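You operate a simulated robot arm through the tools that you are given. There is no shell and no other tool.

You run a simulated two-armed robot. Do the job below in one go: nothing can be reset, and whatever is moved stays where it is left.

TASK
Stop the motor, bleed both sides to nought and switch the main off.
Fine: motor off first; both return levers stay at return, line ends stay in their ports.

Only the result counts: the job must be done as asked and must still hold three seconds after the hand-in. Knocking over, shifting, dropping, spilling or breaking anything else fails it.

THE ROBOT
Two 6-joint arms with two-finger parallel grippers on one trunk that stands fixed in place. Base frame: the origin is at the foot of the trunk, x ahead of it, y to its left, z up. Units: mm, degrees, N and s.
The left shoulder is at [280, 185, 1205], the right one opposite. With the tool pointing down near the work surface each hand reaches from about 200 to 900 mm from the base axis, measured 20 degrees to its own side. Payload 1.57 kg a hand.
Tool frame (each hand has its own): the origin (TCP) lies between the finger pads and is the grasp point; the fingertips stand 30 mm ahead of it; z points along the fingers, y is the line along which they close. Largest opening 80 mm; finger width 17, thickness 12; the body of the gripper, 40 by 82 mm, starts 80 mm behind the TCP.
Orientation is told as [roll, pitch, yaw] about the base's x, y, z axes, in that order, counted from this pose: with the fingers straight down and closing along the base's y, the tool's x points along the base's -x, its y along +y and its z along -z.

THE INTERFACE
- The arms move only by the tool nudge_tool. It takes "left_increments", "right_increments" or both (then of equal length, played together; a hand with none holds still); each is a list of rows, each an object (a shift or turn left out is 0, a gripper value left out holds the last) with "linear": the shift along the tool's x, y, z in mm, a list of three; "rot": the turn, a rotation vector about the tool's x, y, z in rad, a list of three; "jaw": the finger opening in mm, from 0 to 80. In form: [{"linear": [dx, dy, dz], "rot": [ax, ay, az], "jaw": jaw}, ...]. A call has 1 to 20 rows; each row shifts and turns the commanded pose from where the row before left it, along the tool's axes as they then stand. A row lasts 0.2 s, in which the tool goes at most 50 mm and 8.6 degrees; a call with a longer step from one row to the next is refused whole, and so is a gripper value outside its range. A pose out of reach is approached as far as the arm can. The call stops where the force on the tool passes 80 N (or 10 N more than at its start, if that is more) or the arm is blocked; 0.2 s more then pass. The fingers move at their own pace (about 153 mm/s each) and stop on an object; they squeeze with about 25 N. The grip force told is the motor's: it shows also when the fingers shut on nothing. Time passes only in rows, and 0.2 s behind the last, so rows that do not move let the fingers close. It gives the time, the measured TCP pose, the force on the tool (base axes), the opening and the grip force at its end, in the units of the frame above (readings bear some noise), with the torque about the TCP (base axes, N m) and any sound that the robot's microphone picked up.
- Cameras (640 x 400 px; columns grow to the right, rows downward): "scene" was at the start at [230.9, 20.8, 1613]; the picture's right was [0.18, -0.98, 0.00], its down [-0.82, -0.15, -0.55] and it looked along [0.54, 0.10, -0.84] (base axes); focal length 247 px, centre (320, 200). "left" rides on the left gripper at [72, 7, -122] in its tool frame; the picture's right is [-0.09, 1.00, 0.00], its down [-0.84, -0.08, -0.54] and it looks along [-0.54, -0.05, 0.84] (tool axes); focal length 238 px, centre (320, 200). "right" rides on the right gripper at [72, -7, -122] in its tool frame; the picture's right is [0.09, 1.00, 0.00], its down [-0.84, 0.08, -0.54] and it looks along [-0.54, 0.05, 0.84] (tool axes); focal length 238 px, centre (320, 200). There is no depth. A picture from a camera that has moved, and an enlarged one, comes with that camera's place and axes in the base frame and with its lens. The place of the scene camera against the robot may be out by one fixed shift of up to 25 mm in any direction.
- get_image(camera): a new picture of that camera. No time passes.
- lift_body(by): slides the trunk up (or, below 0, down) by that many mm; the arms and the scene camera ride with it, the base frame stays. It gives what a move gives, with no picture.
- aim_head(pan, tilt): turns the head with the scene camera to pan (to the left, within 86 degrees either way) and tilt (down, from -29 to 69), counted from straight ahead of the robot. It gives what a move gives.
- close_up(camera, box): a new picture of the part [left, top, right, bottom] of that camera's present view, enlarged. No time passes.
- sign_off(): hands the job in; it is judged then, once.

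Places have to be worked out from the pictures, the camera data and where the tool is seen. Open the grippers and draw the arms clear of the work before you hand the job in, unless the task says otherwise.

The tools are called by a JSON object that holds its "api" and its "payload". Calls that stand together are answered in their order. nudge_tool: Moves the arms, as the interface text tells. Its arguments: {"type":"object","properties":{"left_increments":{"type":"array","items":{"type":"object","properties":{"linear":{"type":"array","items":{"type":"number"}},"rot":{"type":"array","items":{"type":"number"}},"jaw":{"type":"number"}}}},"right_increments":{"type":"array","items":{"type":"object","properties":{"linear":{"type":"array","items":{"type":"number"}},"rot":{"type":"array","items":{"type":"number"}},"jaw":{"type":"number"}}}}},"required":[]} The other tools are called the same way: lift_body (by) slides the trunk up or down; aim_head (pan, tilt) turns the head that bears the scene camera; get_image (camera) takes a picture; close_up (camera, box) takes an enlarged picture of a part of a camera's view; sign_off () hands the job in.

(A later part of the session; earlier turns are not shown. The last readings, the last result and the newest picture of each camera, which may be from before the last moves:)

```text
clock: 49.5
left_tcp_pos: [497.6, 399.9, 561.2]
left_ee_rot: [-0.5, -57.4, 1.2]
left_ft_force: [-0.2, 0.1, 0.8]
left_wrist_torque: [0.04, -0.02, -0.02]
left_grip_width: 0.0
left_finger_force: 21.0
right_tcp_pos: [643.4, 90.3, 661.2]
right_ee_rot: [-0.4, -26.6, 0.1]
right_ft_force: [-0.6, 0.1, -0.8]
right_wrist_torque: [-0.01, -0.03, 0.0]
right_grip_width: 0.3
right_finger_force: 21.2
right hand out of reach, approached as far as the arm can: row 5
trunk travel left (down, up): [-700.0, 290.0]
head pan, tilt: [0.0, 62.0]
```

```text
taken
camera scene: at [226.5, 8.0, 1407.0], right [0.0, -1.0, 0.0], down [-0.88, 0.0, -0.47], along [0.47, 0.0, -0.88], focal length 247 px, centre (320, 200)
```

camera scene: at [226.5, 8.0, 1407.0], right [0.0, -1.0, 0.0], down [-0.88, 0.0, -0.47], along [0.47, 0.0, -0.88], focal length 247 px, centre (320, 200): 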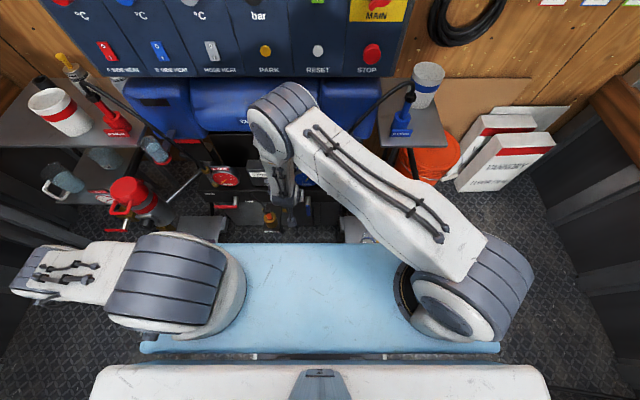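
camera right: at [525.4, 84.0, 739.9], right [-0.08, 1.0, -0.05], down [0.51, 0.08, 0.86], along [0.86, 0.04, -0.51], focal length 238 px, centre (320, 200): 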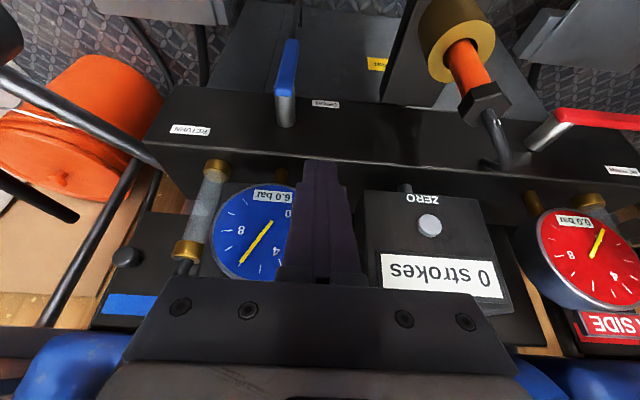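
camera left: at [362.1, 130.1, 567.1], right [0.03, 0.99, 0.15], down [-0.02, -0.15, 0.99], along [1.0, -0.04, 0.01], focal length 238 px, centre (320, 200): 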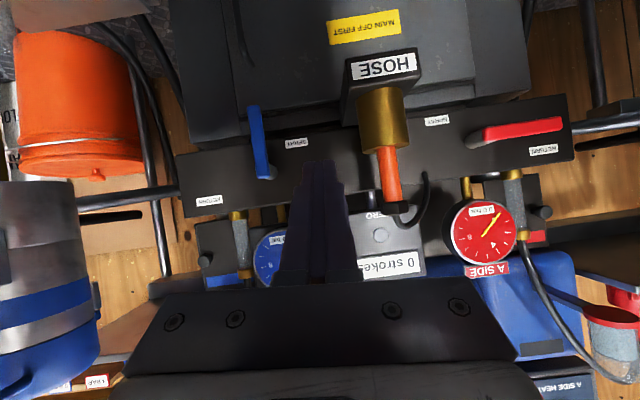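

The right arm is at its limit here too, while the left arm is better placed for lever B provided its wrist doesn't pass under its own shoulder (it should cross over the HOSE post farther forward). I raise the trunk 100 mm to open both arms, then clear the right hand upward.

{"api": "lift_body", "payload": {"by": 100}}

{"api": "nudge_tool", "payload": {"right_increments": [{"linear": [-13.5, 0, -31]}, {"linear": [-18, 0, -36]}, {"linear": [-18, 0, -36]}, {"linear": [-18, 0, -36]}, {"linear": [-18, 0, -36]}, {"linear": [-18, 0, -36]}, {"linear": [-18, 0, -36]}, {"linear": [0, 0, 0]}, {"linear": [0, 0, 0]}]}}

{"api": "get_image", "payload": {"camera": "scene"}}

```text
clock: 50.9
left_tcp_pos: [497.9, 399.7, 659.8]
left_ee_rot: [-0.4, -57.5, 1.2]
left_ft_force: [0.1, -0.6, -0.4]
left_wrist_torque: [-0.02, 0.0, -0.03]
left_grip_width: 0.2
left_finger_force: 21.1
right_tcp_pos: [642.2, 90.4, 760.8]
right_ee_rot: [-0.6, -26.5, 0.2]
right_ft_force: [0.0, -0.4, -0.5]
right_wrist_torque: [0.01, -0.02, -0.01]
right_grip_width: 0.1
right_finger_force: 21.0
trunk travel left (down, up): [-800.0, 190.0]
head pan, tilt: [0.0, 62.0]
```

```text
clock: 52.9
left_tcp_pos: [497.7, 399.2, 662.0]
left_ee_rot: [-0.5, -57.5, 1.3]
left_ft_force: [-0.4, 0.1, 0.0]
left_wrist_torque: [-0.02, 0.02, -0.01]
left_grip_width: 0.0
left_finger_force: 21.3
right_tcp_pos: [640.6, 93.4, 1035.9]
right_ee_rot: [-0.5, -26.6, 0.1]
right_ft_force: [-0.1, -0.3, -0.4]
right_wrist_torque: [-0.02, 0.0, -0.01]
right_grip_width: 0.0
right_finger_force: 21.3
trunk travel left (down, up): [-800.0, 190.0]
head pan, tilt: [0.0, 62.0]
```

```text
taken
camera scene: at [226.4, 7.9, 1507.1], right [0.0, -1.0, 0.0], down [-0.88, 0.0, -0.47], along [0.47, 0.0, -0.88], focal length 247 px, centre (320, 200)
```

scene: 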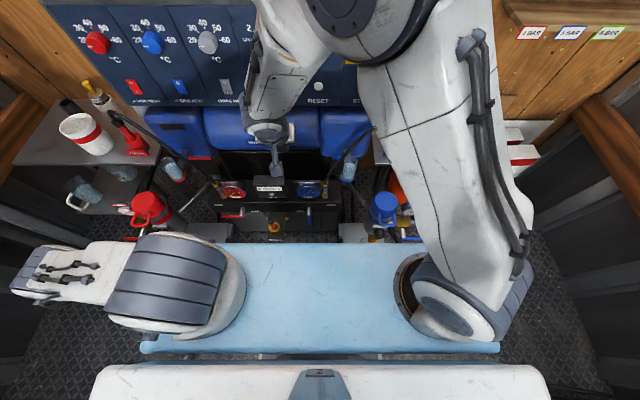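

Right hand is at [641,93,1036]. I park it up and to its own side (about [640,-150,1240]) so it won't meet the left elbow.

{"api": "nudge_tool", "payload": {"right_increments": [{"linear": [-18.4, 0, -36.6]}, {"linear": [-18.4, 0, -36.6]}, {"linear": [-18.4, 0, -36.6]}, {"linear": [-18.4, 0, -36.6]}, {"linear": [-18.4, 0, -36.6]}, {"linear": [0, -40, 0]}, {"linear": [0, -40, 0]}, {"linear": [0, -40, 0]}, {"linear": [0, -40, 0]}, {"linear": [0, -40, 0]}, {"linear": [0, -40, 0]}, {"linear": [0, 0, 0]}, {"linear": [0, 0, 0]}]}}

{"api": "get_image", "payload": {"camera": "scene"}}

```text
clock: 55.7
left_tcp_pos: [497.0, 400.4, 661.9]
left_ee_rot: [-0.5, -57.3, 1.2]
left_ft_force: [0.6, 0.5, -0.3]
left_wrist_torque: [-0.03, 0.02, -0.01]
left_grip_width: 0.0
left_finger_force: 22.0
right_tcp_pos: [642.6, -146.0, 1242.5]
right_ee_rot: [-0.4, -26.6, 0.1]
right_ft_force: [0.0, -1.1, -0.1]
right_wrist_torque: [-0.01, 0.0, 0.03]
right_grip_width: 0.3
right_finger_force: 21.6
trunk travel left (down, up): [-800.0, 190.0]
head pan, tilt: [0.0, 62.0]
```

```text
taken
camera scene: at [226.4, 7.9, 1507.1], right [0.0, -1.0, 0.0], down [-0.88, 0.0, -0.47], along [0.47, 0.0, -0.88], focal length 247 px, centre (320, 200)
```

scene: 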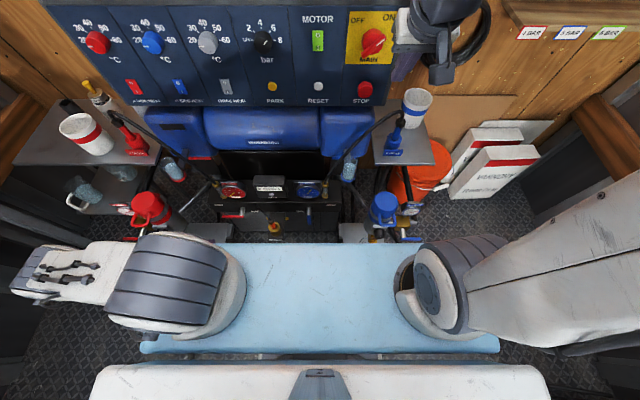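

Right arm is parked clear. I bring the left hand forward to about [625,400,690] (above the hose height) with its pitch corrected to −60°.

{"api": "nudge_tool", "payload": {"left_increments": [{"linear": [-31, 0, 31], "rot": [0.009, -0.047, 0.011]}, {"linear": [-31, 0, 31]}, {"linear": [-31, 0, 31]}, {"linear": [0, 0, 0]}, {"linear": [0, 0, 0]}]}}

{"api": "get_image", "payload": {"camera": "scene"}}

{"api": "get_image", "payload": {"camera": "left"}}

```text
clock: 56.9
left_tcp_pos: [626.9, 399.3, 692.1]
left_ee_rot: [0.0, -60.1, -0.1]
left_ft_force: [0.4, -0.4, -0.1]
left_wrist_torque: [0.02, 0.0, -0.02]
left_grip_width: 0.2
left_finger_force: 21.4
right_tcp_pos: [641.3, -146.2, 1242.1]
right_ee_rot: [-0.5, -26.6, 0.2]
right_ft_force: [0.0, -0.1, 0.2]
right_wrist_torque: [0.0, 0.0, -0.02]
right_grip_width: 0.1
right_finger_force: 21.2
trunk travel left (down, up): [-800.0, 190.0]
head pan, tilt: [0.0, 62.0]
```

```text
taken
camera scene: at [226.5, 7.9, 1507.1], right [0.0, -1.0, 0.0], down [-0.88, 0.0, -0.47], along [0.47, 0.0, -0.88], focal length 247 px, centre (320, 200)
```

scene: 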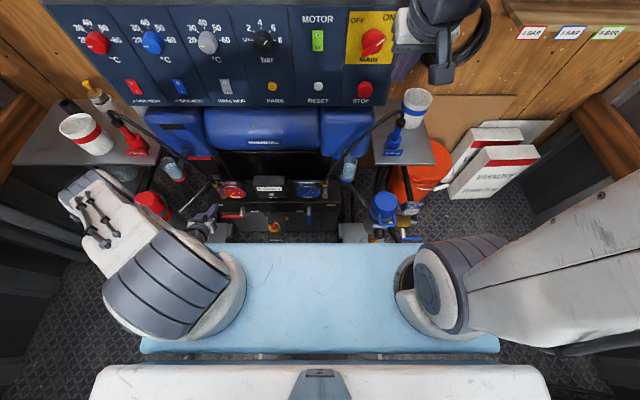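

```text
taken
camera left: at [486.2, 406.8, 691.1], right [0.05, 1.0, 0.08], down [-0.05, -0.08, 1.0], along [1.0, -0.05, 0.05], focal length 238 px, centre (320, 200)
```

left: 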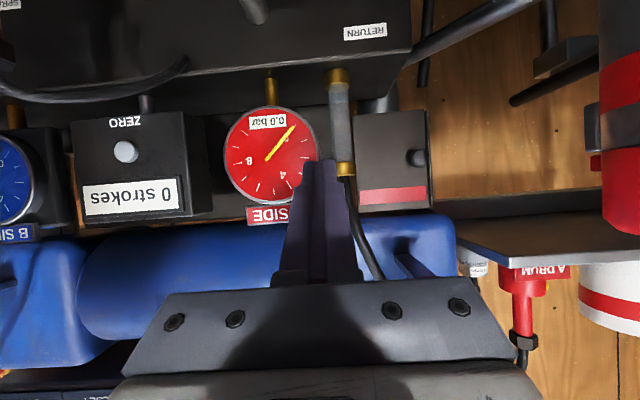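

Good: free and A reads 0.0 bar. Now I cross toward −y at this height, first chunk to y≈225.

{"api": "nudge_tool", "payload": {"left_increments": [{"linear": [0, -35, 0]}, {"linear": [0, -35, 0]}, {"linear": [0, -35, 0]}, {"linear": [0, -35, 0]}, {"linear": [0, -35, 0]}, {"linear": [0, 0, 0]}, {"linear": [0, 0, 0]}]}}

{"api": "get_image", "payload": {"camera": "scene"}}

```text
clock: 58.5
left_tcp_pos: [624.5, 225.6, 692.6]
left_ee_rot: [0.0, -60.2, 0.0]
left_ft_force: [-0.7, -0.3, 0.1]
left_wrist_torque: [0.02, -0.02, -0.01]
left_grip_width: 0.2
left_finger_force: 21.1
right_tcp_pos: [641.4, -147.3, 1241.9]
right_ee_rot: [-0.5, -26.6, 0.1]
right_ft_force: [-0.1, -0.1, 0.4]
right_wrist_torque: [-0.04, -0.02, 0.04]
right_grip_width: 0.0
right_finger_force: 20.7
trunk travel left (down, up): [-800.0, 190.0]
head pan, tilt: [0.0, 62.0]
```

```text
taken
camera scene: at [226.5, 7.8, 1507.1], right [0.0, -1.0, 0.0], down [-0.88, 0.0, -0.47], along [0.47, 0.0, -0.88], focal length 247 px, centre (320, 200)
```

scene: 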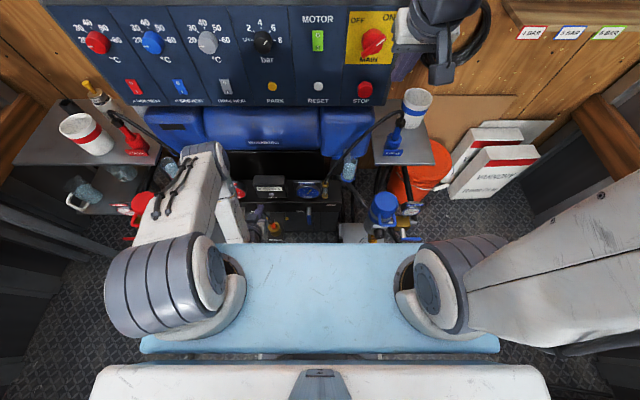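

Smooth so far. Continue across to y≈85.

{"api": "nudge_tool", "payload": {"left_increments": [{"linear": [0, -35, 0]}, {"linear": [0, -35, 0]}, {"linear": [0, -35, 0]}, {"linear": [0, -35, 0]}, {"linear": [0, 0, 0]}, {"linear": [0, 0, 0]}]}}

{"api": "get_image", "payload": {"camera": "scene"}}

{"api": "get_image", "payload": {"camera": "left"}}

```text
clock: 59.9
left_tcp_pos: [626.5, 84.5, 694.1]
left_ee_rot: [0.0, -60.1, 0.1]
left_ft_force: [0.4, 0.3, 0.7]
left_wrist_torque: [0.0, 0.0, -0.03]
left_grip_width: 0.0
left_finger_force: 21.1
right_tcp_pos: [642.3, -146.5, 1243.1]
right_ee_rot: [-0.4, -26.6, 0.0]
right_ft_force: [0.2, -0.3, -0.2]
right_wrist_torque: [-0.01, 0.01, 0.02]
right_grip_width: 0.0
right_finger_force: 21.1
trunk travel left (down, up): [-800.0, 190.0]
head pan, tilt: [0.0, 62.0]
```

```text
taken
camera scene: at [226.4, 7.7, 1507.1], right [0.0, -1.0, 0.0], down [-0.88, 0.0, -0.47], along [0.47, 0.0, -0.88], focal length 247 px, centre (320, 200)
```

scene: 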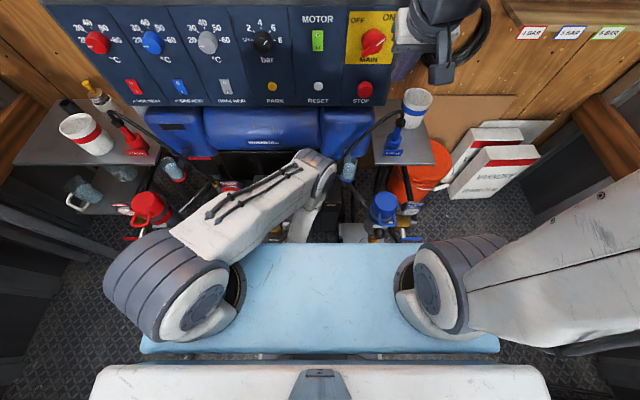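

```text
taken
camera left: at [485.1, 91.4, 692.0], right [0.05, 1.0, 0.08], down [-0.05, -0.08, 1.0], along [1.0, -0.05, 0.05], focal length 238 px, centre (320, 200)
```

left: 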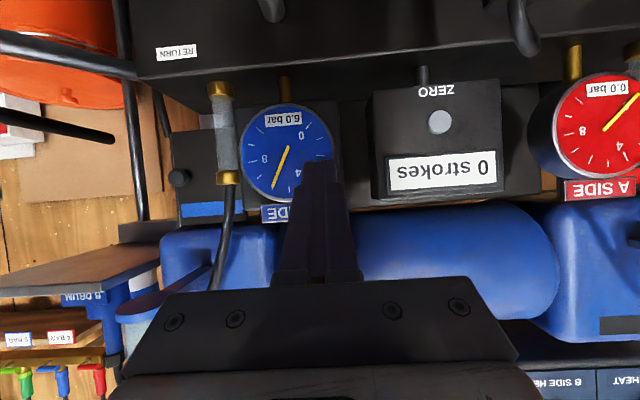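

Left hand is now at [626,84,694], free, with lever B just to its outer side. I descend straight to z≈534.

{"api": "nudge_tool", "payload": {"left_increments": [{"linear": [34.6, 0, 20]}, {"linear": [34.6, 0, 20]}, {"linear": [34.6, 0, 20]}, {"linear": [34.6, 0, 20]}, {"linear": [0, 0, 0]}, {"linear": [0, 0, 0]}]}}

{"api": "get_image", "payload": {"camera": "left"}}

{"api": "get_image", "payload": {"camera": "scene"}}

```text
clock: 61.3
left_tcp_pos: [623.5, 84.5, 532.8]
left_ee_rot: [-0.1, -60.1, 0.0]
left_ft_force: [0.1, -0.9, -0.6]
left_wrist_torque: [-0.02, -0.02, 0.0]
left_grip_width: 0.2
left_finger_force: 21.9
right_tcp_pos: [640.8, -146.8, 1243.5]
right_ee_rot: [-0.4, -26.6, 0.1]
right_ft_force: [-0.2, 0.6, 0.2]
right_wrist_torque: [0.02, 0.01, 0.01]
right_grip_width: 0.1
right_finger_force: 21.8
trunk travel left (down, up): [-800.0, 190.0]
head pan, tilt: [0.0, 62.0]
```

```text
taken
camera left: at [484.6, 91.7, 531.8], right [0.05, 1.0, 0.08], down [-0.05, -0.08, 1.0], along [1.0, -0.05, 0.05], focal length 238 px, centre (320, 200)
```

left: 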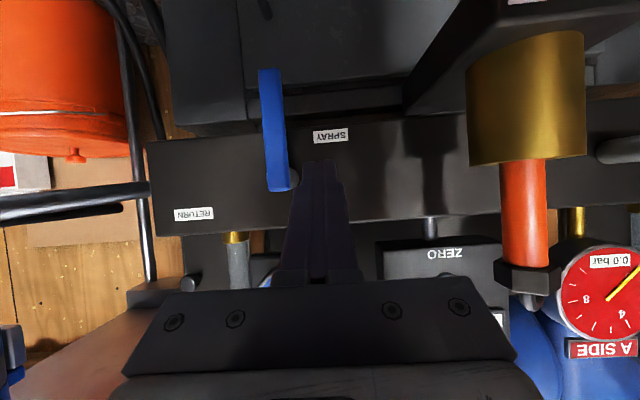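

```text
taken
camera scene: at [226.4, 7.8, 1507.1], right [0.0, -1.0, 0.0], down [-0.88, 0.0, -0.47], along [0.47, 0.0, -0.88], focal length 247 px, centre (320, 200)
```

scene: 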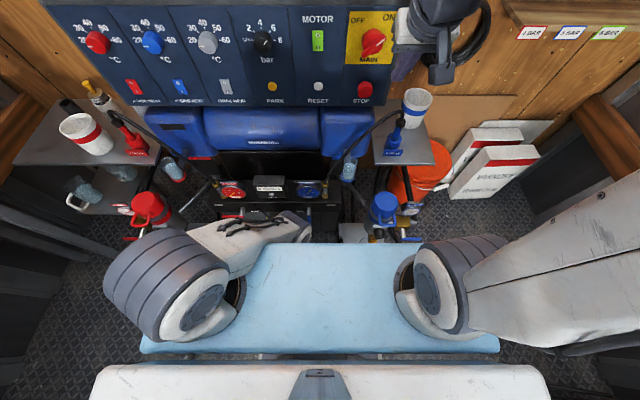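

Lever B is at y≈49 (pivot z≈525, tip z≈436), clear of my finger at y≈84. I advance forward-down to the starting spot beside it.

{"api": "nudge_tool", "payload": {"left_increments": [{"linear": [12, 0, 24]}, {"linear": [12, 0, 24]}, {"linear": [11, 0, 24]}, {"linear": [0, 0, 0]}, {"linear": [0, 0, 0]}]}}

{"api": "get_image", "payload": {"camera": "left"}}

```text
clock: 62.5
left_tcp_pos: [650.2, 84.7, 503.0]
left_ee_rot: [0.0, -60.0, 0.1]
left_ft_force: [0.4, 0.0, -0.8]
left_wrist_torque: [0.0, 0.0, 0.01]
left_grip_width: 0.1
left_finger_force: 21.2
left hand out of reach, approached as far as the arm can: row 2, 3
right_tcp_pos: [641.1, -147.1, 1242.7]
right_ee_rot: [-0.5, -26.6, 0.1]
right_ft_force: [-0.3, 0.6, 0.0]
right_wrist_torque: [-0.01, 0.01, 0.0]
right_grip_width: 0.0
right_finger_force: 21.3
trunk travel left (down, up): [-800.0, 190.0]
head pan, tilt: [0.0, 62.0]
```

```text
taken
camera left: at [509.2, 90.8, 501.7], right [0.05, 1.0, 0.08], down [-0.05, -0.08, 1.0], along [1.0, -0.05, 0.05], focal length 238 px, centre (320, 200)
```

left: 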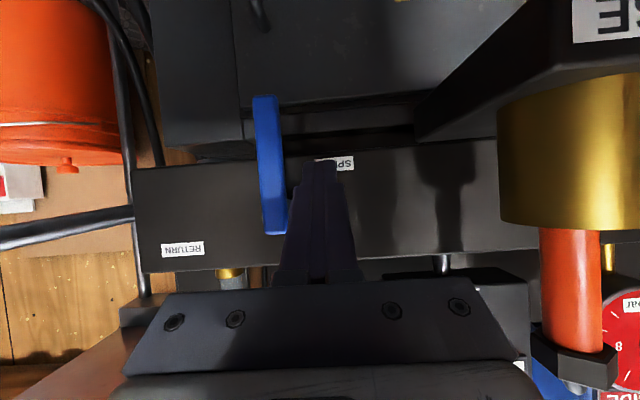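

The arm is fully stretched here. I back the left hand up a bit, lower the trunk 80 mm to give it reach, then continue.

{"api": "nudge_tool", "payload": {"left_increments": [{"linear": [-18.5, 0, -28]}, {"linear": [-18.5, 0, -28]}, {"linear": [-17, 0, -10]}, {"linear": [0, 0, 0]}, {"linear": [0, 0, 0]}]}}

{"api": "lift_body", "payload": {"by": -80}}

{"api": "get_image", "payload": {"camera": "left"}}

```text
clock: 63.7
left_tcp_pos: [619.1, 83.0, 582.8]
left_ee_rot: [-0.1, -60.0, -0.1]
left_ft_force: [0.2, 0.4, -0.1]
left_wrist_torque: [-0.05, 0.02, 0.01]
left_grip_width: 0.1
left_finger_force: 21.0
right_tcp_pos: [641.2, -145.5, 1241.8]
right_ee_rot: [-0.5, -26.6, 0.1]
right_ft_force: [-0.3, -0.4, 1.2]
right_wrist_torque: [-0.01, 0.02, 0.04]
right_grip_width: 0.0
right_finger_force: 21.6
trunk travel left (down, up): [-800.0, 190.0]
head pan, tilt: [0.0, 62.0]
```

```text
clock: 64.8
left_tcp_pos: [619.0, 84.3, 502.6]
left_ee_rot: [0.0, -60.1, 0.0]
left_ft_force: [-0.3, 0.6, 0.2]
left_wrist_torque: [-0.03, 0.0, 0.03]
left_grip_width: 0.0
left_finger_force: 21.2
right_tcp_pos: [641.2, -147.7, 1164.3]
right_ee_rot: [-0.4, -26.5, 0.1]
right_ft_force: [-0.6, 0.2, -1.2]
right_wrist_torque: [0.02, 0.0, 0.01]
right_grip_width: 0.0
right_finger_force: 21.0
trunk travel left (down, up): [-720.0, 270.0]
head pan, tilt: [0.0, 62.0]
```

```text
taken
camera left: at [478.6, 90.4, 501.2], right [0.05, 1.0, 0.08], down [-0.05, -0.08, 1.0], along [1.0, -0.05, 0.05], focal length 238 px, centre (320, 200)
```

left: 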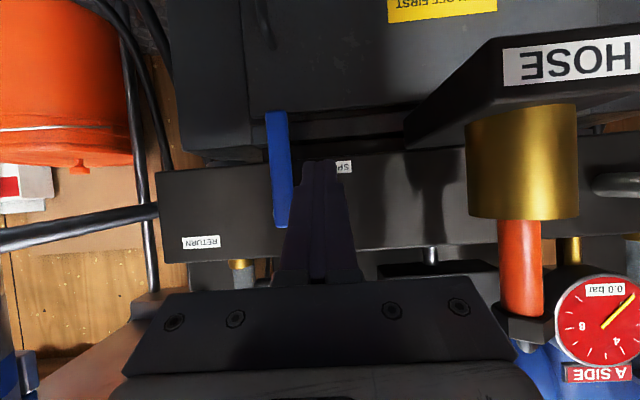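

Now I advance to the start spot [670,84,466] beside handle B.

{"api": "nudge_tool", "payload": {"left_increments": [{"linear": [3.1, 0, 31.2]}, {"linear": [3.1, 0, 31.2]}, {"linear": [0, 0, 0]}, {"linear": [0, 0, 0]}]}}

{"api": "get_image", "payload": {"camera": "left"}}

```text
clock: 65.8
left_tcp_pos: [668.9, 84.0, 466.3]
left_ee_rot: [0.1, -60.1, 0.0]
left_ft_force: [-0.1, 0.2, 0.5]
left_wrist_torque: [0.01, 0.01, -0.01]
left_grip_width: 0.1
left_finger_force: 21.2
right_tcp_pos: [641.1, -146.0, 1163.1]
right_ee_rot: [-0.5, -26.6, 0.1]
right_ft_force: [0.0, -0.3, -0.5]
right_wrist_torque: [-0.04, -0.05, 0.02]
right_grip_width: 0.0
right_finger_force: 21.2
trunk travel left (down, up): [-720.0, 270.0]
head pan, tilt: [0.0, 62.0]
```

```text
taken
camera left: at [528.8, 90.3, 464.3], right [0.05, 1.0, 0.08], down [-0.05, -0.08, 1.0], along [1.0, -0.05, 0.05], focal length 238 px, centre (320, 200)
```

left: 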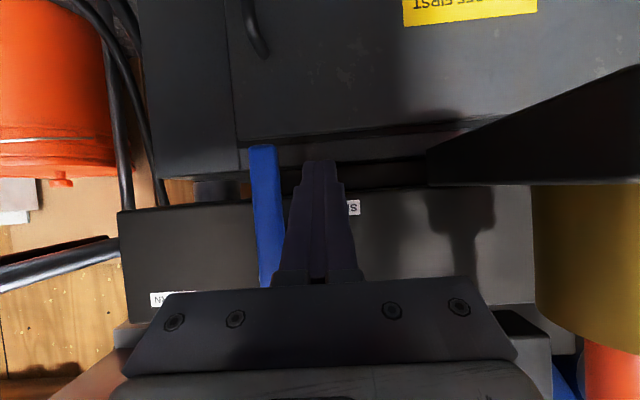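

In position. I push handle B outward (−y) along the mirrored arc, first ~15°.

{"api": "nudge_tool", "payload": {"left_increments": [{"linear": [1.0, -7, 0.6]}, {"linear": [1.0, -7, 0.6]}, {"linear": [0.9, -6, 0.5]}, {"linear": [0.9, -6, 0.5]}, {"linear": [0.9, -5.5, 0.5]}]}}

{"api": "get_image", "payload": {"camera": "left"}}

```text
clock: 67.0
left_tcp_pos: [669.7, 51.7, 461.1]
left_ee_rot: [-0.1, -60.1, 0.0]
left_ft_force: [0.0, 1.9, 1.2]
left_wrist_torque: [-0.01, 0.01, -0.03]
left_grip_width: 0.2
left_finger_force: 21.5
right_tcp_pos: [641.0, -145.8, 1162.1]
right_ee_rot: [-0.5, -26.7, 0.1]
right_ft_force: [-0.5, -0.2, -0.1]
right_wrist_torque: [0.04, 0.02, 0.01]
right_grip_width: 0.1
right_finger_force: 21.2
trunk travel left (down, up): [-720.0, 270.0]
head pan, tilt: [0.0, 62.0]
```

```text
taken
camera left: at [529.6, 58.8, 459.3], right [0.05, 1.0, 0.08], down [-0.05, -0.08, 1.0], along [1.0, -0.05, 0.05], focal length 238 px, centre (320, 200)
```

left: 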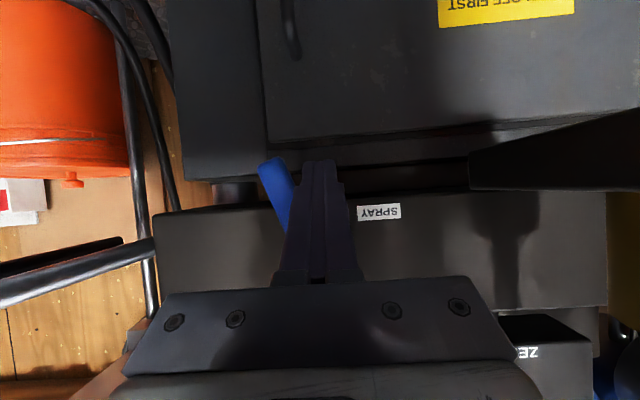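

Lever B is turning (~2 N). I continue the mirrored arc to about 75–80°.

{"api": "nudge_tool", "payload": {"left_increments": [{"linear": [-1.3, -8.8, -0.75]}, {"linear": [-1.3, -8.8, -0.75]}, {"linear": [-2.7, -8.4, -1.55]}, {"linear": [-2.7, -8.4, -1.55]}, {"linear": [-4.5, -7.2, -2.6]}, {"linear": [-4.5, -7.2, -2.6]}, {"linear": [-6.0, -5.7, -3.45]}, {"linear": [-6.0, -5.7, -3.45]}]}}

{"api": "get_image", "payload": {"camera": "left"}}

{"api": "close_up", "payload": {"camera": "scene", "box": [200, 150, 380, 260]}}

```text
clock: 68.8
left_tcp_pos: [670.0, -10.1, 494.6]
left_ee_rot: [-0.2, -60.1, 0.2]
left_ft_force: [0.2, 0.1, 0.5]
left_wrist_torque: [-0.02, 0.01, -0.01]
left_grip_width: 0.1
left_finger_force: 20.9
right_tcp_pos: [640.6, -147.6, 1162.7]
right_ee_rot: [-0.5, -26.6, 0.1]
right_ft_force: [0.0, 0.4, -0.3]
right_wrist_torque: [0.01, 0.04, -0.02]
right_grip_width: 0.0
right_finger_force: 21.3
trunk travel left (down, up): [-720.0, 270.0]
head pan, tilt: [0.0, 62.0]
```

```text
taken
camera left: at [530.0, -2.4, 493.5], right [0.05, 1.0, 0.08], down [-0.05, -0.08, 1.0], along [1.0, -0.05, 0.05], focal length 238 px, centre (320, 200)
```

left: 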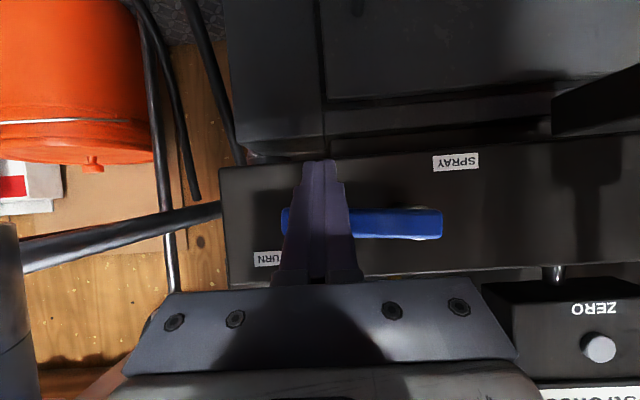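

```text
3.56 times, centred on (290, 205) of scene
camera zoom: at [226.5, 7.8, 1427.1], right [0.0, -1.0, 0.0], down [-0.88, 0.0, -0.47], along [0.47, 0.0, -0.88], focal length 878 px, centre (427, 182)
```

zoom: 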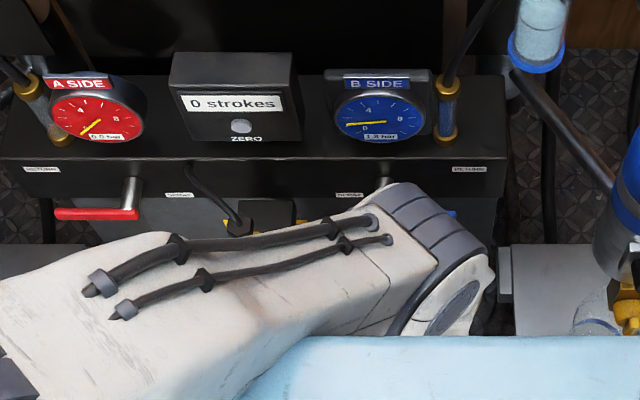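

B is bleeding (≈1.4 bar falling), lever at ~84°. The last few degrees to the stop:

{"api": "nudge_tool", "payload": {"left_increments": [{"linear": [-3.0, -1.5, -1.7]}, {"linear": [-3.0, -1.2, -1.7]}, {"linear": [-2.6, -1, -1.5]}]}}

{"api": "get_image", "payload": {"camera": "left"}}

{"api": "close_up", "payload": {"camera": "scene", "box": [200, 150, 380, 260]}}

```text
clock: 69.6
left_tcp_pos: [667.5, -11.2, 503.2]
left_ee_rot: [0.3, -59.9, -0.3]
left_ft_force: [-2.7, -1.7, -13.9]
left_wrist_torque: [-0.07, 0.0, -0.07]
left_grip_width: 0.1
left_finger_force: 21.5
right_tcp_pos: [642.5, -146.2, 1162.1]
right_ee_rot: [-0.4, -26.6, 0.0]
right_ft_force: [0.9, 0.2, -0.3]
right_wrist_torque: [0.06, 0.03, 0.03]
right_grip_width: 0.0
right_finger_force: 21.4
trunk travel left (down, up): [-720.0, 270.0]
head pan, tilt: [0.0, 62.0]
```

```text
taken
camera left: at [527.9, -4.0, 501.5], right [0.05, 1.0, 0.08], down [-0.05, -0.08, 1.0], along [1.0, -0.05, 0.04], focal length 238 px, centre (320, 200)
```

left: 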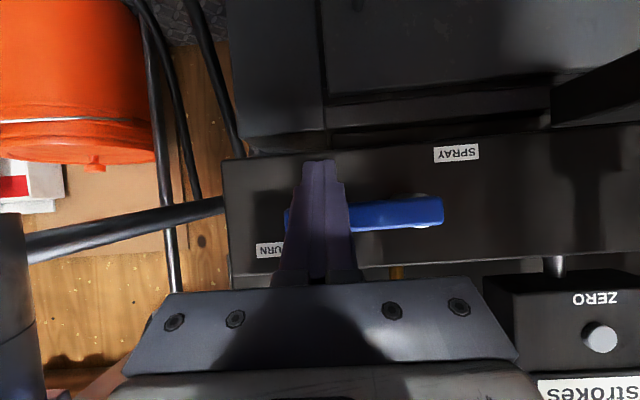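

```text
3.56 times, centred on (290, 205) of scene
camera zoom: at [227.0, 7.8, 1426.7], right [0.0, -1.0, 0.0], down [-0.88, 0.0, -0.47], along [0.47, 0.0, -0.88], focal length 878 px, centre (427, 182)
```

zoom: 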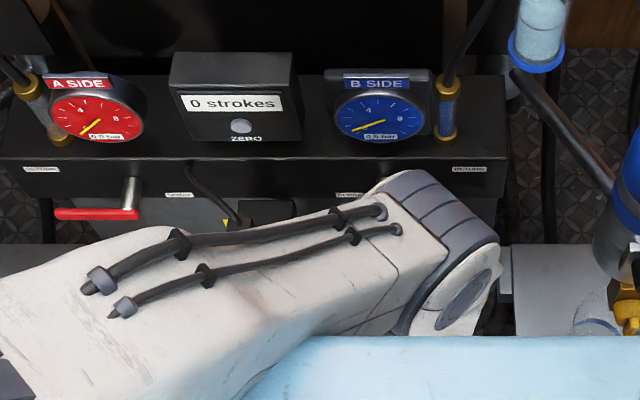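

B lever is at its stop and B is at ~0.5 bar falling. I drop the finger off the handle and withdraw back and then up.

{"api": "nudge_tool", "payload": {"left_increments": [{"linear": [13, 0, 7.5]}, {"linear": [0, 0, -30]}, {"linear": [0, 0, -35]}, {"linear": [0, 0, 0]}, {"linear": [0, 0, 0]}]}}

{"api": "get_image", "payload": {"camera": "left"}}

{"api": "close_up", "payload": {"camera": "scene", "box": [200, 150, 380, 260]}}

```text
clock: 70.8
left_tcp_pos: [614.0, -11.0, 522.5]
left_ee_rot: [0.0, -60.1, 0.0]
left_ft_force: [0.0, -0.3, 0.8]
left_wrist_torque: [0.01, 0.0, -0.03]
left_grip_width: 0.0
left_finger_force: 20.9
right_tcp_pos: [642.0, -147.7, 1164.0]
right_ee_rot: [-0.4, -26.6, 0.1]
right_ft_force: [-0.4, 0.4, -0.8]
right_wrist_torque: [0.03, 0.0, 0.01]
right_grip_width: 0.0
right_finger_force: 21.0
trunk travel left (down, up): [-720.0, 270.0]
head pan, tilt: [0.0, 62.0]
```

```text
taken
camera left: at [473.0, -4.4, 519.9], right [0.05, 1.0, 0.08], down [-0.05, -0.08, 1.0], along [1.0, -0.05, 0.05], focal length 238 px, centre (320, 200)
```

left: 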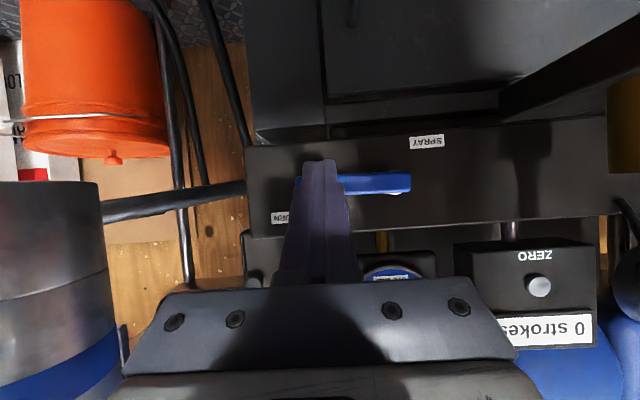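

```text
3.56 times, centred on (290, 205) of scene
camera zoom: at [226.4, 7.8, 1427.1], right [0.0, -1.0, 0.0], down [-0.88, 0.0, -0.47], along [0.47, 0.0, -0.88], focal length 878 px, centre (427, 182)
```

zoom: 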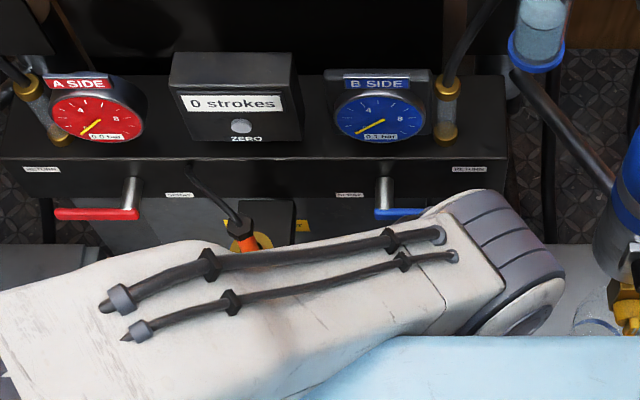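

B reads 0.1 and falling; lever B stays at RETURN. I raise the trunk 80 mm to repeat the known-good crossing path and lift the left hand to z≈692.

{"api": "lift_body", "payload": {"by": 80}}

{"api": "nudge_tool", "payload": {"left_increments": [{"linear": [-36, 0, -15]}, {"linear": [-36, 0, -15]}, {"linear": [-12, 0, 0]}, {"linear": [0, 0, 0]}]}}

{"api": "get_image", "payload": {"camera": "left"}}

```text
clock: 72.0
left_tcp_pos: [614.5, -11.4, 602.0]
left_ee_rot: [-0.1, -60.1, 0.0]
left_ft_force: [-0.2, 0.1, 0.3]
left_wrist_torque: [-0.02, -0.01, 0.01]
left_grip_width: 0.0
left_finger_force: 22.0
right_tcp_pos: [641.4, -148.2, 1243.0]
right_ee_rot: [-0.4, -26.6, 0.1]
right_ft_force: [-0.1, -0.2, -0.2]
right_wrist_torque: [-0.03, -0.01, -0.02]
right_grip_width: 0.0
right_finger_force: 21.4
trunk travel left (down, up): [-800.0, 190.0]
head pan, tilt: [0.0, 62.0]
```

```text
clock: 73.0
left_tcp_pos: [630.3, -12.0, 689.5]
left_ee_rot: [0.1, -60.1, 0.0]
left_ft_force: [0.7, -0.9, -0.2]
left_wrist_torque: [0.0, -0.01, 0.02]
left_grip_width: 0.0
left_finger_force: 20.7
right_tcp_pos: [641.6, -147.0, 1244.0]
right_ee_rot: [-0.4, -26.6, 0.1]
right_ft_force: [-0.9, -0.1, 0.1]
right_wrist_torque: [-0.02, 0.01, -0.03]
right_grip_width: 0.0
right_finger_force: 21.3
trunk travel left (down, up): [-800.0, 190.0]
head pan, tilt: [0.0, 62.0]
```

```text
taken
camera left: at [489.9, -4.5, 687.8], right [0.05, 1.0, 0.08], down [-0.05, -0.08, 1.0], along [1.0, -0.05, 0.05], focal length 238 px, centre (320, 200)
```

left: 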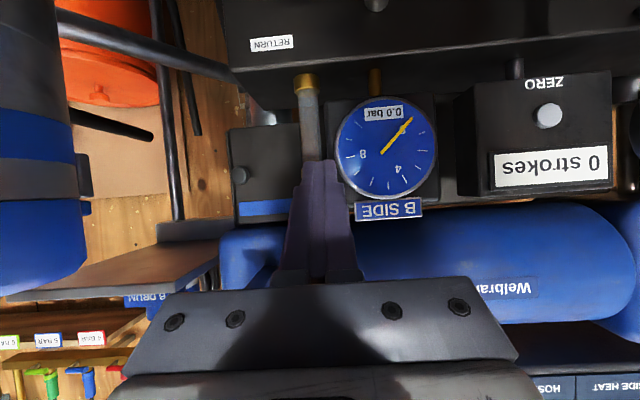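

B gauge reads 0.0 bar. Both sides are bled; I bring the left hand back across to its own side at the same safe height.

{"api": "nudge_tool", "payload": {"left_increments": [{"linear": [0, 34.5, 0]}, {"linear": [0, 34.5, 0]}, {"linear": [0, 34.5, 0]}, {"linear": [0, 34.5, 0]}, {"linear": [0, 34.5, 0]}, {"linear": [0, 34.5, 0]}, {"linear": [0, 34.5, 0]}, {"linear": [0, 34.5, 0]}, {"linear": [0, 34.5, 0]}, {"linear": [0, 34.5, 0]}, {"linear": [0, 34.5, 0]}, {"linear": [0, 34.5, 0]}, {"linear": [0, 0, 0]}, {"linear": [0, 0, 0]}]}}

{"api": "get_image", "payload": {"camera": "scene"}}

{"api": "close_up", "payload": {"camera": "scene", "box": [200, 150, 380, 260]}}

```text
clock: 76.0
left_tcp_pos: [629.6, 402.6, 689.7]
left_ee_rot: [-0.1, -60.0, -0.1]
left_ft_force: [0.0, 0.2, 0.1]
left_wrist_torque: [0.03, -0.02, 0.02]
left_grip_width: 0.0
left_finger_force: 21.4
right_tcp_pos: [642.2, -147.0, 1242.8]
right_ee_rot: [-0.5, -26.6, 0.2]
right_ft_force: [-0.2, 0.0, 0.4]
right_wrist_torque: [-0.03, 0.04, 0.01]
right_grip_width: 0.0
right_finger_force: 21.3
trunk travel left (down, up): [-800.0, 190.0]
head pan, tilt: [0.0, 62.0]
```

```text
taken
camera scene: at [226.4, 7.9, 1507.1], right [0.0, -1.0, 0.0], down [-0.88, 0.0, -0.47], along [0.47, 0.0, -0.88], focal length 247 px, centre (320, 200)
```

scene: 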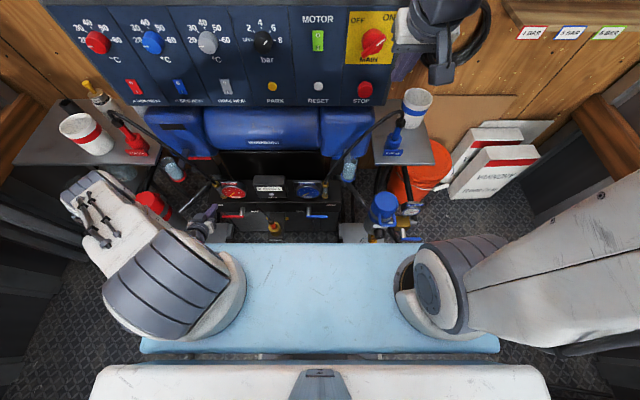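

```text
3.56 times, centred on (290, 205) of scene
camera zoom: at [226.4, 7.9, 1507.1], right [0.0, -1.0, 0.0], down [-0.88, 0.0, -0.47], along [0.47, 0.0, -0.88], focal length 878 px, centre (427, 182)
```

zoom: 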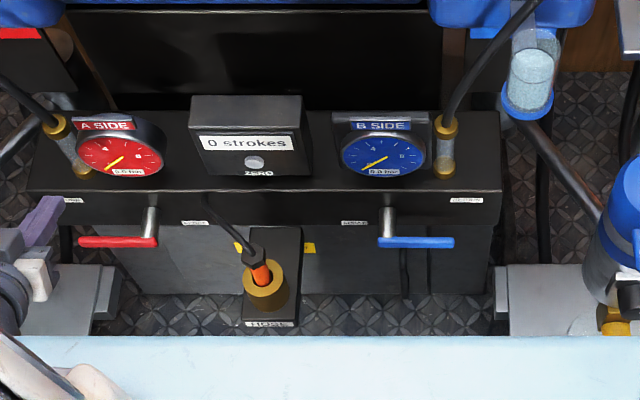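

Both gauges read 0.0 bar with both levers at RETURN and all line ends in place. Next MAIN: I retract the left hand away from the levers, then lower the trunk 200 mm so the right arm can reach the panel horizontally.

{"api": "nudge_tool", "payload": {"left_increments": [{"linear": [31, 0, -31]}, {"linear": [31, 0, -31]}, {"linear": [31, 0, -31]}, {"linear": [0, 0, 0]}, {"linear": [0, 0, 0]}]}}

{"api": "get_image", "payload": {"camera": "left"}}

```text
clock: 77.2
left_tcp_pos: [502.9, 401.9, 654.3]
left_ee_rot: [0.0, -60.1, 0.0]
left_ft_force: [0.1, -0.3, -0.6]
left_wrist_torque: [0.02, 0.0, 0.0]
left_grip_width: 0.0
left_finger_force: 21.3
right_tcp_pos: [640.7, -146.3, 1242.8]
right_ee_rot: [-0.4, -26.5, 0.1]
right_ft_force: [-0.1, -0.8, -0.5]
right_wrist_torque: [0.01, 0.02, -0.02]
right_grip_width: 0.1
right_finger_force: 21.2
trunk travel left (down, up): [-800.0, 190.0]
head pan, tilt: [0.0, 62.0]
```

```text
taken
camera left: at [361.9, 409.4, 652.4], right [0.05, 1.0, 0.08], down [-0.05, -0.08, 1.0], along [1.0, -0.05, 0.05], focal length 238 px, centre (320, 200)
```

left: 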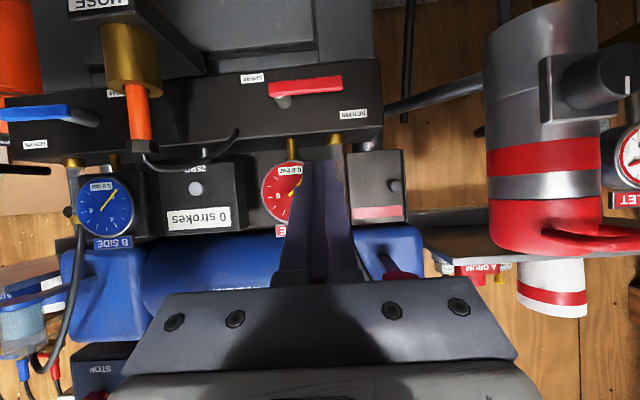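

Left hand is clear. I lower the trunk in two steps while watching.

{"api": "lift_body", "payload": {"by": -100}}

{"api": "aim_head", "payload": {"pan": -15, "tilt": 35}}

{"api": "get_image", "payload": {"camera": "scene"}}

```text
clock: 78.5
left_tcp_pos: [502.1, 402.8, 553.5]
left_ee_rot: [0.1, -60.1, -0.1]
left_ft_force: [-0.8, 0.0, 0.6]
left_wrist_torque: [0.0, 0.0, -0.01]
left_grip_width: 0.1
left_finger_force: 20.9
right_tcp_pos: [641.1, -147.0, 1143.6]
right_ee_rot: [-0.6, -26.6, 0.0]
right_ft_force: [-0.1, 0.3, 0.3]
right_wrist_torque: [0.01, 0.02, -0.02]
right_grip_width: 0.1
right_finger_force: 21.7
trunk travel left (down, up): [-700.0, 290.0]
head pan, tilt: [0.0, 62.0]
```

```text
clock: 79.5
left_tcp_pos: [503.1, 401.2, 553.7]
left_ee_rot: [0.0, -60.0, 0.0]
left_ft_force: [0.6, 0.0, -1.0]
left_wrist_torque: [0.0, 0.02, 0.0]
left_grip_width: 0.1
left_finger_force: 21.1
right_tcp_pos: [641.6, -145.8, 1142.9]
right_ee_rot: [-0.4, -26.7, 0.1]
right_ft_force: [0.5, 0.2, 0.3]
right_wrist_torque: [-0.01, 0.0, -0.01]
right_grip_width: 0.0
right_finger_force: 20.8
trunk travel left (down, up): [-700.0, 290.0]
head pan, tilt: [-15.0, 35.0]
```

```text
taken
camera scene: at [247.1, -14.8, 1443.6], right [-0.26, -0.97, 0.0], down [-0.55, 0.15, -0.82], along [0.79, -0.21, -0.57], focal length 247 px, centre (320, 200)
```

scene: 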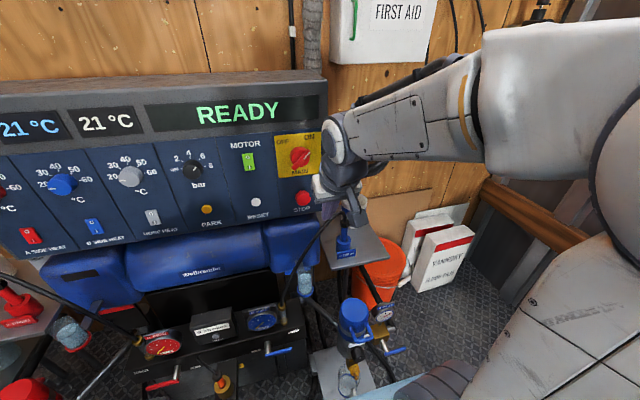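

Plenty of room. I lower another 100 mm.

{"api": "lift_body", "payload": {"by": -100}}

{"api": "get_image", "payload": {"camera": "scene"}}

{"api": "get_image", "payload": {"camera": "right"}}

```text
clock: 80.8
left_tcp_pos: [502.8, 402.5, 454.6]
left_ee_rot: [-0.1, -60.1, 0.0]
left_ft_force: [-0.3, 0.2, 0.5]
left_wrist_torque: [-0.02, 0.01, 0.02]
left_grip_width: 0.1
left_finger_force: 21.2
right_tcp_pos: [641.5, -146.1, 1042.5]
right_ee_rot: [-0.5, -26.5, 0.1]
right_ft_force: [1.0, -0.3, 0.2]
right_wrist_torque: [-0.05, 0.01, 0.0]
right_grip_width: 0.0
right_finger_force: 21.2
trunk travel left (down, up): [-600.0, 390.0]
head pan, tilt: [-15.0, 35.0]
```

```text
taken
camera scene: at [247.1, -14.9, 1343.7], right [-0.26, -0.97, 0.0], down [-0.55, 0.15, -0.82], along [0.79, -0.21, -0.57], focal length 247 px, centre (320, 200)
```

scene: 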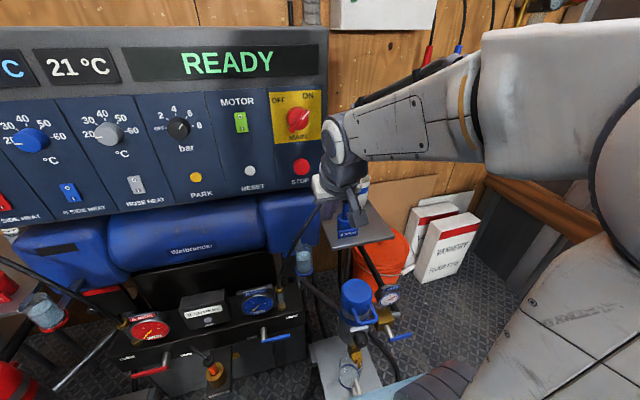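

```text
taken
camera right: at [523.5, -152.8, 1121.7], right [-0.08, 1.0, -0.05], down [0.51, 0.08, 0.86], along [0.86, 0.04, -0.51], focal length 238 px, centre (320, 200)
```

right: 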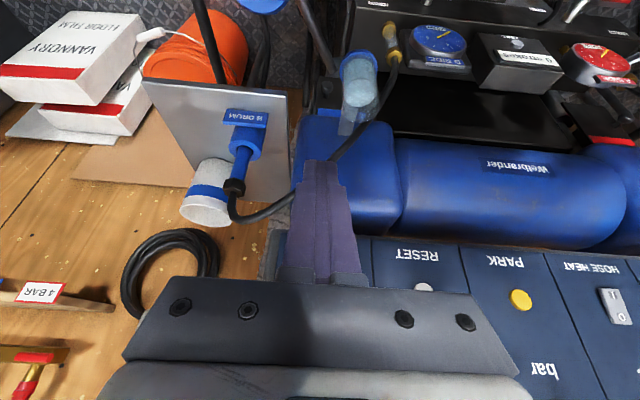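

Now I raise the right hand to MAIN's height ([660,-123,1190]) and then begin pitching it up to horizontal.

{"api": "nudge_tool", "payload": {"right_increments": [{"linear": [-21, 5.75, -30.8]}, {"linear": [-21, 5.75, -30.8]}, {"linear": [-21, 5.75, -30.8]}, {"linear": [-21, 5.75, -30.8]}, {"rot": [0, -0.138, 0]}, {"rot": [0, -0.138, 0]}, {"rot": [0, -0.138, 0]}, {"rot": [0, -0.138, 0]}, {"linear": [0, 0, 0]}, {"linear": [0, 0, 0]}]}}

{"api": "get_image", "payload": {"camera": "right"}}

```text
clock: 83.0
left_tcp_pos: [503.5, 402.6, 454.1]
left_ee_rot: [0.0, -60.1, 0.0]
left_ft_force: [-0.4, 0.2, 1.1]
left_wrist_torque: [-0.01, 0.0, -0.02]
left_grip_width: 0.3
left_finger_force: 21.2
right_tcp_pos: [686.1, -114.4, 1189.2]
right_ee_rot: [-0.7, -58.3, 0.6]
right_ft_force: [-0.1, 0.8, -0.1]
right_wrist_torque: [-0.02, 0.0, 0.0]
right_grip_width: 0.3
right_finger_force: 21.4
right hand out of reach, approached as far as the arm can: row 7, 8
trunk travel left (down, up): [-600.0, 390.0]
head pan, tilt: [-15.0, 35.0]
```

```text
taken
camera right: at [545.5, -120.8, 1194.6], right [-0.05, 1.0, -0.09], down [-0.02, 0.08, 1.0], along [1.0, 0.05, 0.02], focal length 238 px, centre (320, 200)
```

right: 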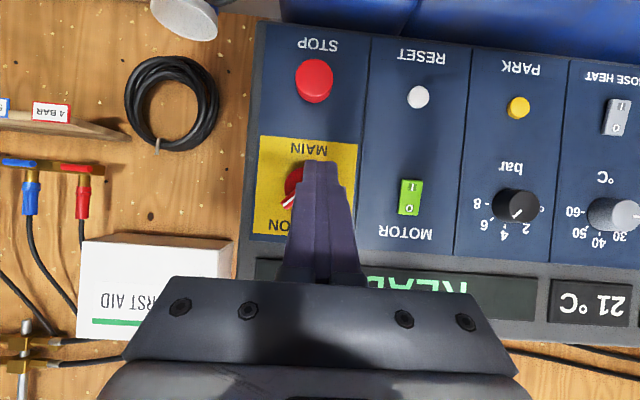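

The arm reached its shoulder limit (elbow going behind vertical). A slightly higher trunk and a hand farther forward should fix it: I raise the trunk 50 mm and move the right hand forward to x≈735.

{"api": "lift_body", "payload": {"by": 50}}

{"api": "nudge_tool", "payload": {"right_increments": [{"linear": [6, -4.5, 33]}, {"linear": [6, -4.5, 33]}, {"linear": [0, 0, 0]}, {"linear": [0, 0, 0]}]}}

```text
clock: 83.9
left_tcp_pos: [504.0, 402.5, 504.8]
left_ee_rot: [0.0, -60.1, 0.0]
left_ft_force: [-0.3, -0.2, -0.8]
left_wrist_torque: [0.01, 0.0, 0.01]
left_grip_width: 0.0
left_finger_force: 21.2
right_tcp_pos: [686.5, -114.7, 1240.4]
right_ee_rot: [-0.8, -58.2, 0.7]
right_ft_force: [-0.5, -0.1, 0.2]
right_wrist_torque: [-0.05, -0.03, -0.03]
right_grip_width: 0.2
right_finger_force: 21.0
trunk travel left (down, up): [-650.0, 340.0]
head pan, tilt: [-15.0, 35.0]
```

```text
clock: 84.9
left_tcp_pos: [502.7, 403.1, 503.4]
left_ee_rot: [-0.1, -60.1, 0.0]
left_ft_force: [0.2, 0.3, 0.5]
left_wrist_torque: [0.01, 0.0, 0.02]
left_grip_width: 0.2
left_finger_force: 21.3
right_tcp_pos: [735.2, -125.3, 1195.5]
right_ee_rot: [-0.8, -58.2, 0.6]
right_ft_force: [0.4, -0.1, -0.3]
right_wrist_torque: [0.0, 0.02, 0.02]
right_grip_width: 0.0
right_finger_force: 20.4
trunk travel left (down, up): [-650.0, 340.0]
head pan, tilt: [-15.0, 35.0]
```

Reachable at [735,-125,1195]. Now pitch up further in small steps.

{"api": "nudge_tool", "payload": {"right_increments": [{"rot": [0, -0.14, 0]}, {"rot": [0, -0.14, 0]}, {"linear": [0, 0, 0]}, {"linear": [0, 0, 0]}]}}

{"api": "get_image", "payload": {"camera": "right"}}

```text
clock: 85.9
left_tcp_pos: [503.4, 401.7, 503.6]
left_ee_rot: [0.0, -60.1, 0.0]
left_ft_force: [-0.2, -0.6, -0.5]
left_wrist_torque: [-0.02, -0.01, -0.01]
left_grip_width: 0.0
left_finger_force: 21.0
right_tcp_pos: [734.8, -133.7, 1193.1]
right_ee_rot: [-3.5, -67.0, 1.1]
right_ft_force: [-0.1, 0.9, -0.1]
right_wrist_torque: [0.0, 0.03, -0.01]
right_grip_width: 0.0
right_finger_force: 20.8
right hand out of reach, approached as far as the arm can: row 1, 2
trunk travel left (down, up): [-650.0, 340.0]
head pan, tilt: [-15.0, 35.0]
```

```text
taken
camera right: at [596.9, -135.0, 1177.6], right [0.0, 0.99, -0.11], down [-0.17, 0.11, 0.98], along [0.99, 0.02, 0.17], focal length 238 px, centre (320, 200)
```

right: 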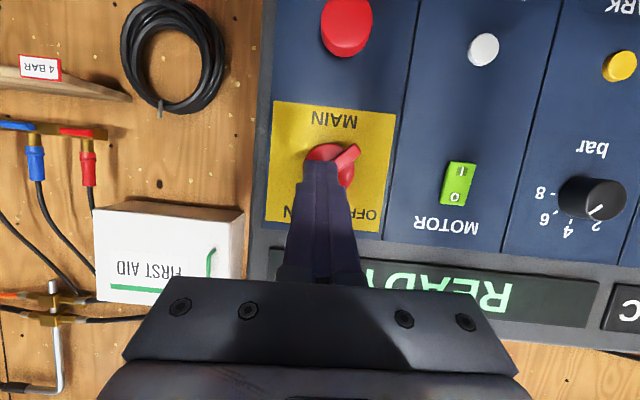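

At y≈−125 the right arm hits a wrist limit when pitching up, whereas farther inward it was fine. So the left arm (reaching inward across) suits MAIN better, as a mirror of how the right arm did MOTOR. I first withdraw the right hand back and out to its own side.

{"api": "nudge_tool", "payload": {"right_increments": [{"linear": [17.5, 0, -41.5]}, {"linear": [17.5, 0, -41.5], "rot": [0, 0.1, 0]}, {"rot": [0, 0.14, 0]}, {"rot": [0, 0.14, 0]}, {"rot": [0, 0.14, 0]}, {"linear": [0, 0, 0]}, {"linear": [0, 0, 0]}]}}

```text
clock: 87.5
left_tcp_pos: [502.6, 403.0, 505.2]
left_ee_rot: [0.1, -60.1, 0.0]
left_ft_force: [0.3, -0.7, 0.3]
left_wrist_torque: [-0.04, 0.05, 0.0]
left_grip_width: 0.0
left_finger_force: 21.0
right_tcp_pos: [678.8, -117.9, 1185.4]
right_ee_rot: [-1.8, -37.2, -1.0]
right_ft_force: [0.0, -0.2, -0.2]
right_wrist_torque: [-0.01, 0.04, 0.03]
right_grip_width: 0.2
right_finger_force: 21.1
right hand out of reach, approached as far as the arm can: row 2
trunk travel left (down, up): [-650.0, 340.0]
head pan, tilt: [-15.0, 35.0]
```

Now I move the right hand out toward y≈−420 and back.

{"api": "nudge_tool", "payload": {"right_increments": [{"linear": [12, -40, -9]}, {"linear": [12, -42, -9]}, {"linear": [12, -42, -9]}, {"linear": [12, -42, -9]}, {"linear": [12, -42, -9]}, {"linear": [12, -42, -9]}, {"linear": [12, -42, -9]}, {"rot": [0, 0.14, 0]}, {"rot": [0, 0.14, 0]}, {"rot": [0, 0.14, 0]}, {"linear": [0, 0, 0]}, {"linear": [0, 0, 0]}]}}

{"api": "get_image", "payload": {"camera": "scene"}}

```text
clock: 90.1
left_tcp_pos: [502.4, 403.1, 505.0]
left_ee_rot: [-0.2, -60.1, 0.1]
left_ft_force: [0.3, -0.5, -0.1]
left_wrist_torque: [0.0, -0.02, -0.01]
left_grip_width: 0.0
left_finger_force: 20.9
right_tcp_pos: [575.4, -407.7, 1190.3]
right_ee_rot: [-1.5, -13.0, -1.9]
right_ft_force: [0.4, 0.6, 0.6]
right_wrist_torque: [0.02, 0.03, 0.0]
right_grip_width: 0.0
right_finger_force: 21.1
right hand out of reach, approached as far as the arm can: row 3, 4
trunk travel left (down, up): [-650.0, 340.0]
head pan, tilt: [-15.0, 35.0]
```

```text
taken
camera scene: at [247.2, -14.9, 1393.6], right [-0.26, -0.97, 0.0], down [-0.55, 0.15, -0.82], along [0.79, -0.21, -0.57], focal length 247 px, centre (320, 200)
```

scene: 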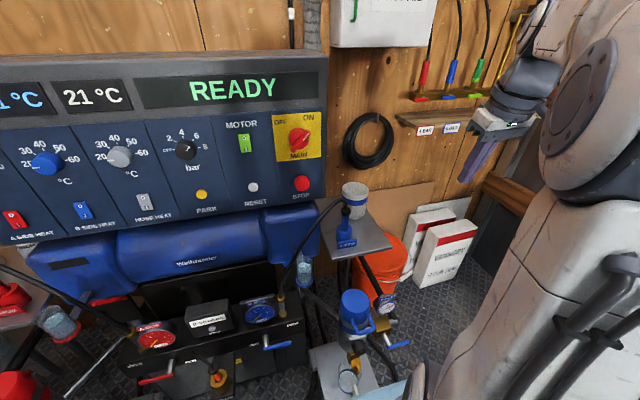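

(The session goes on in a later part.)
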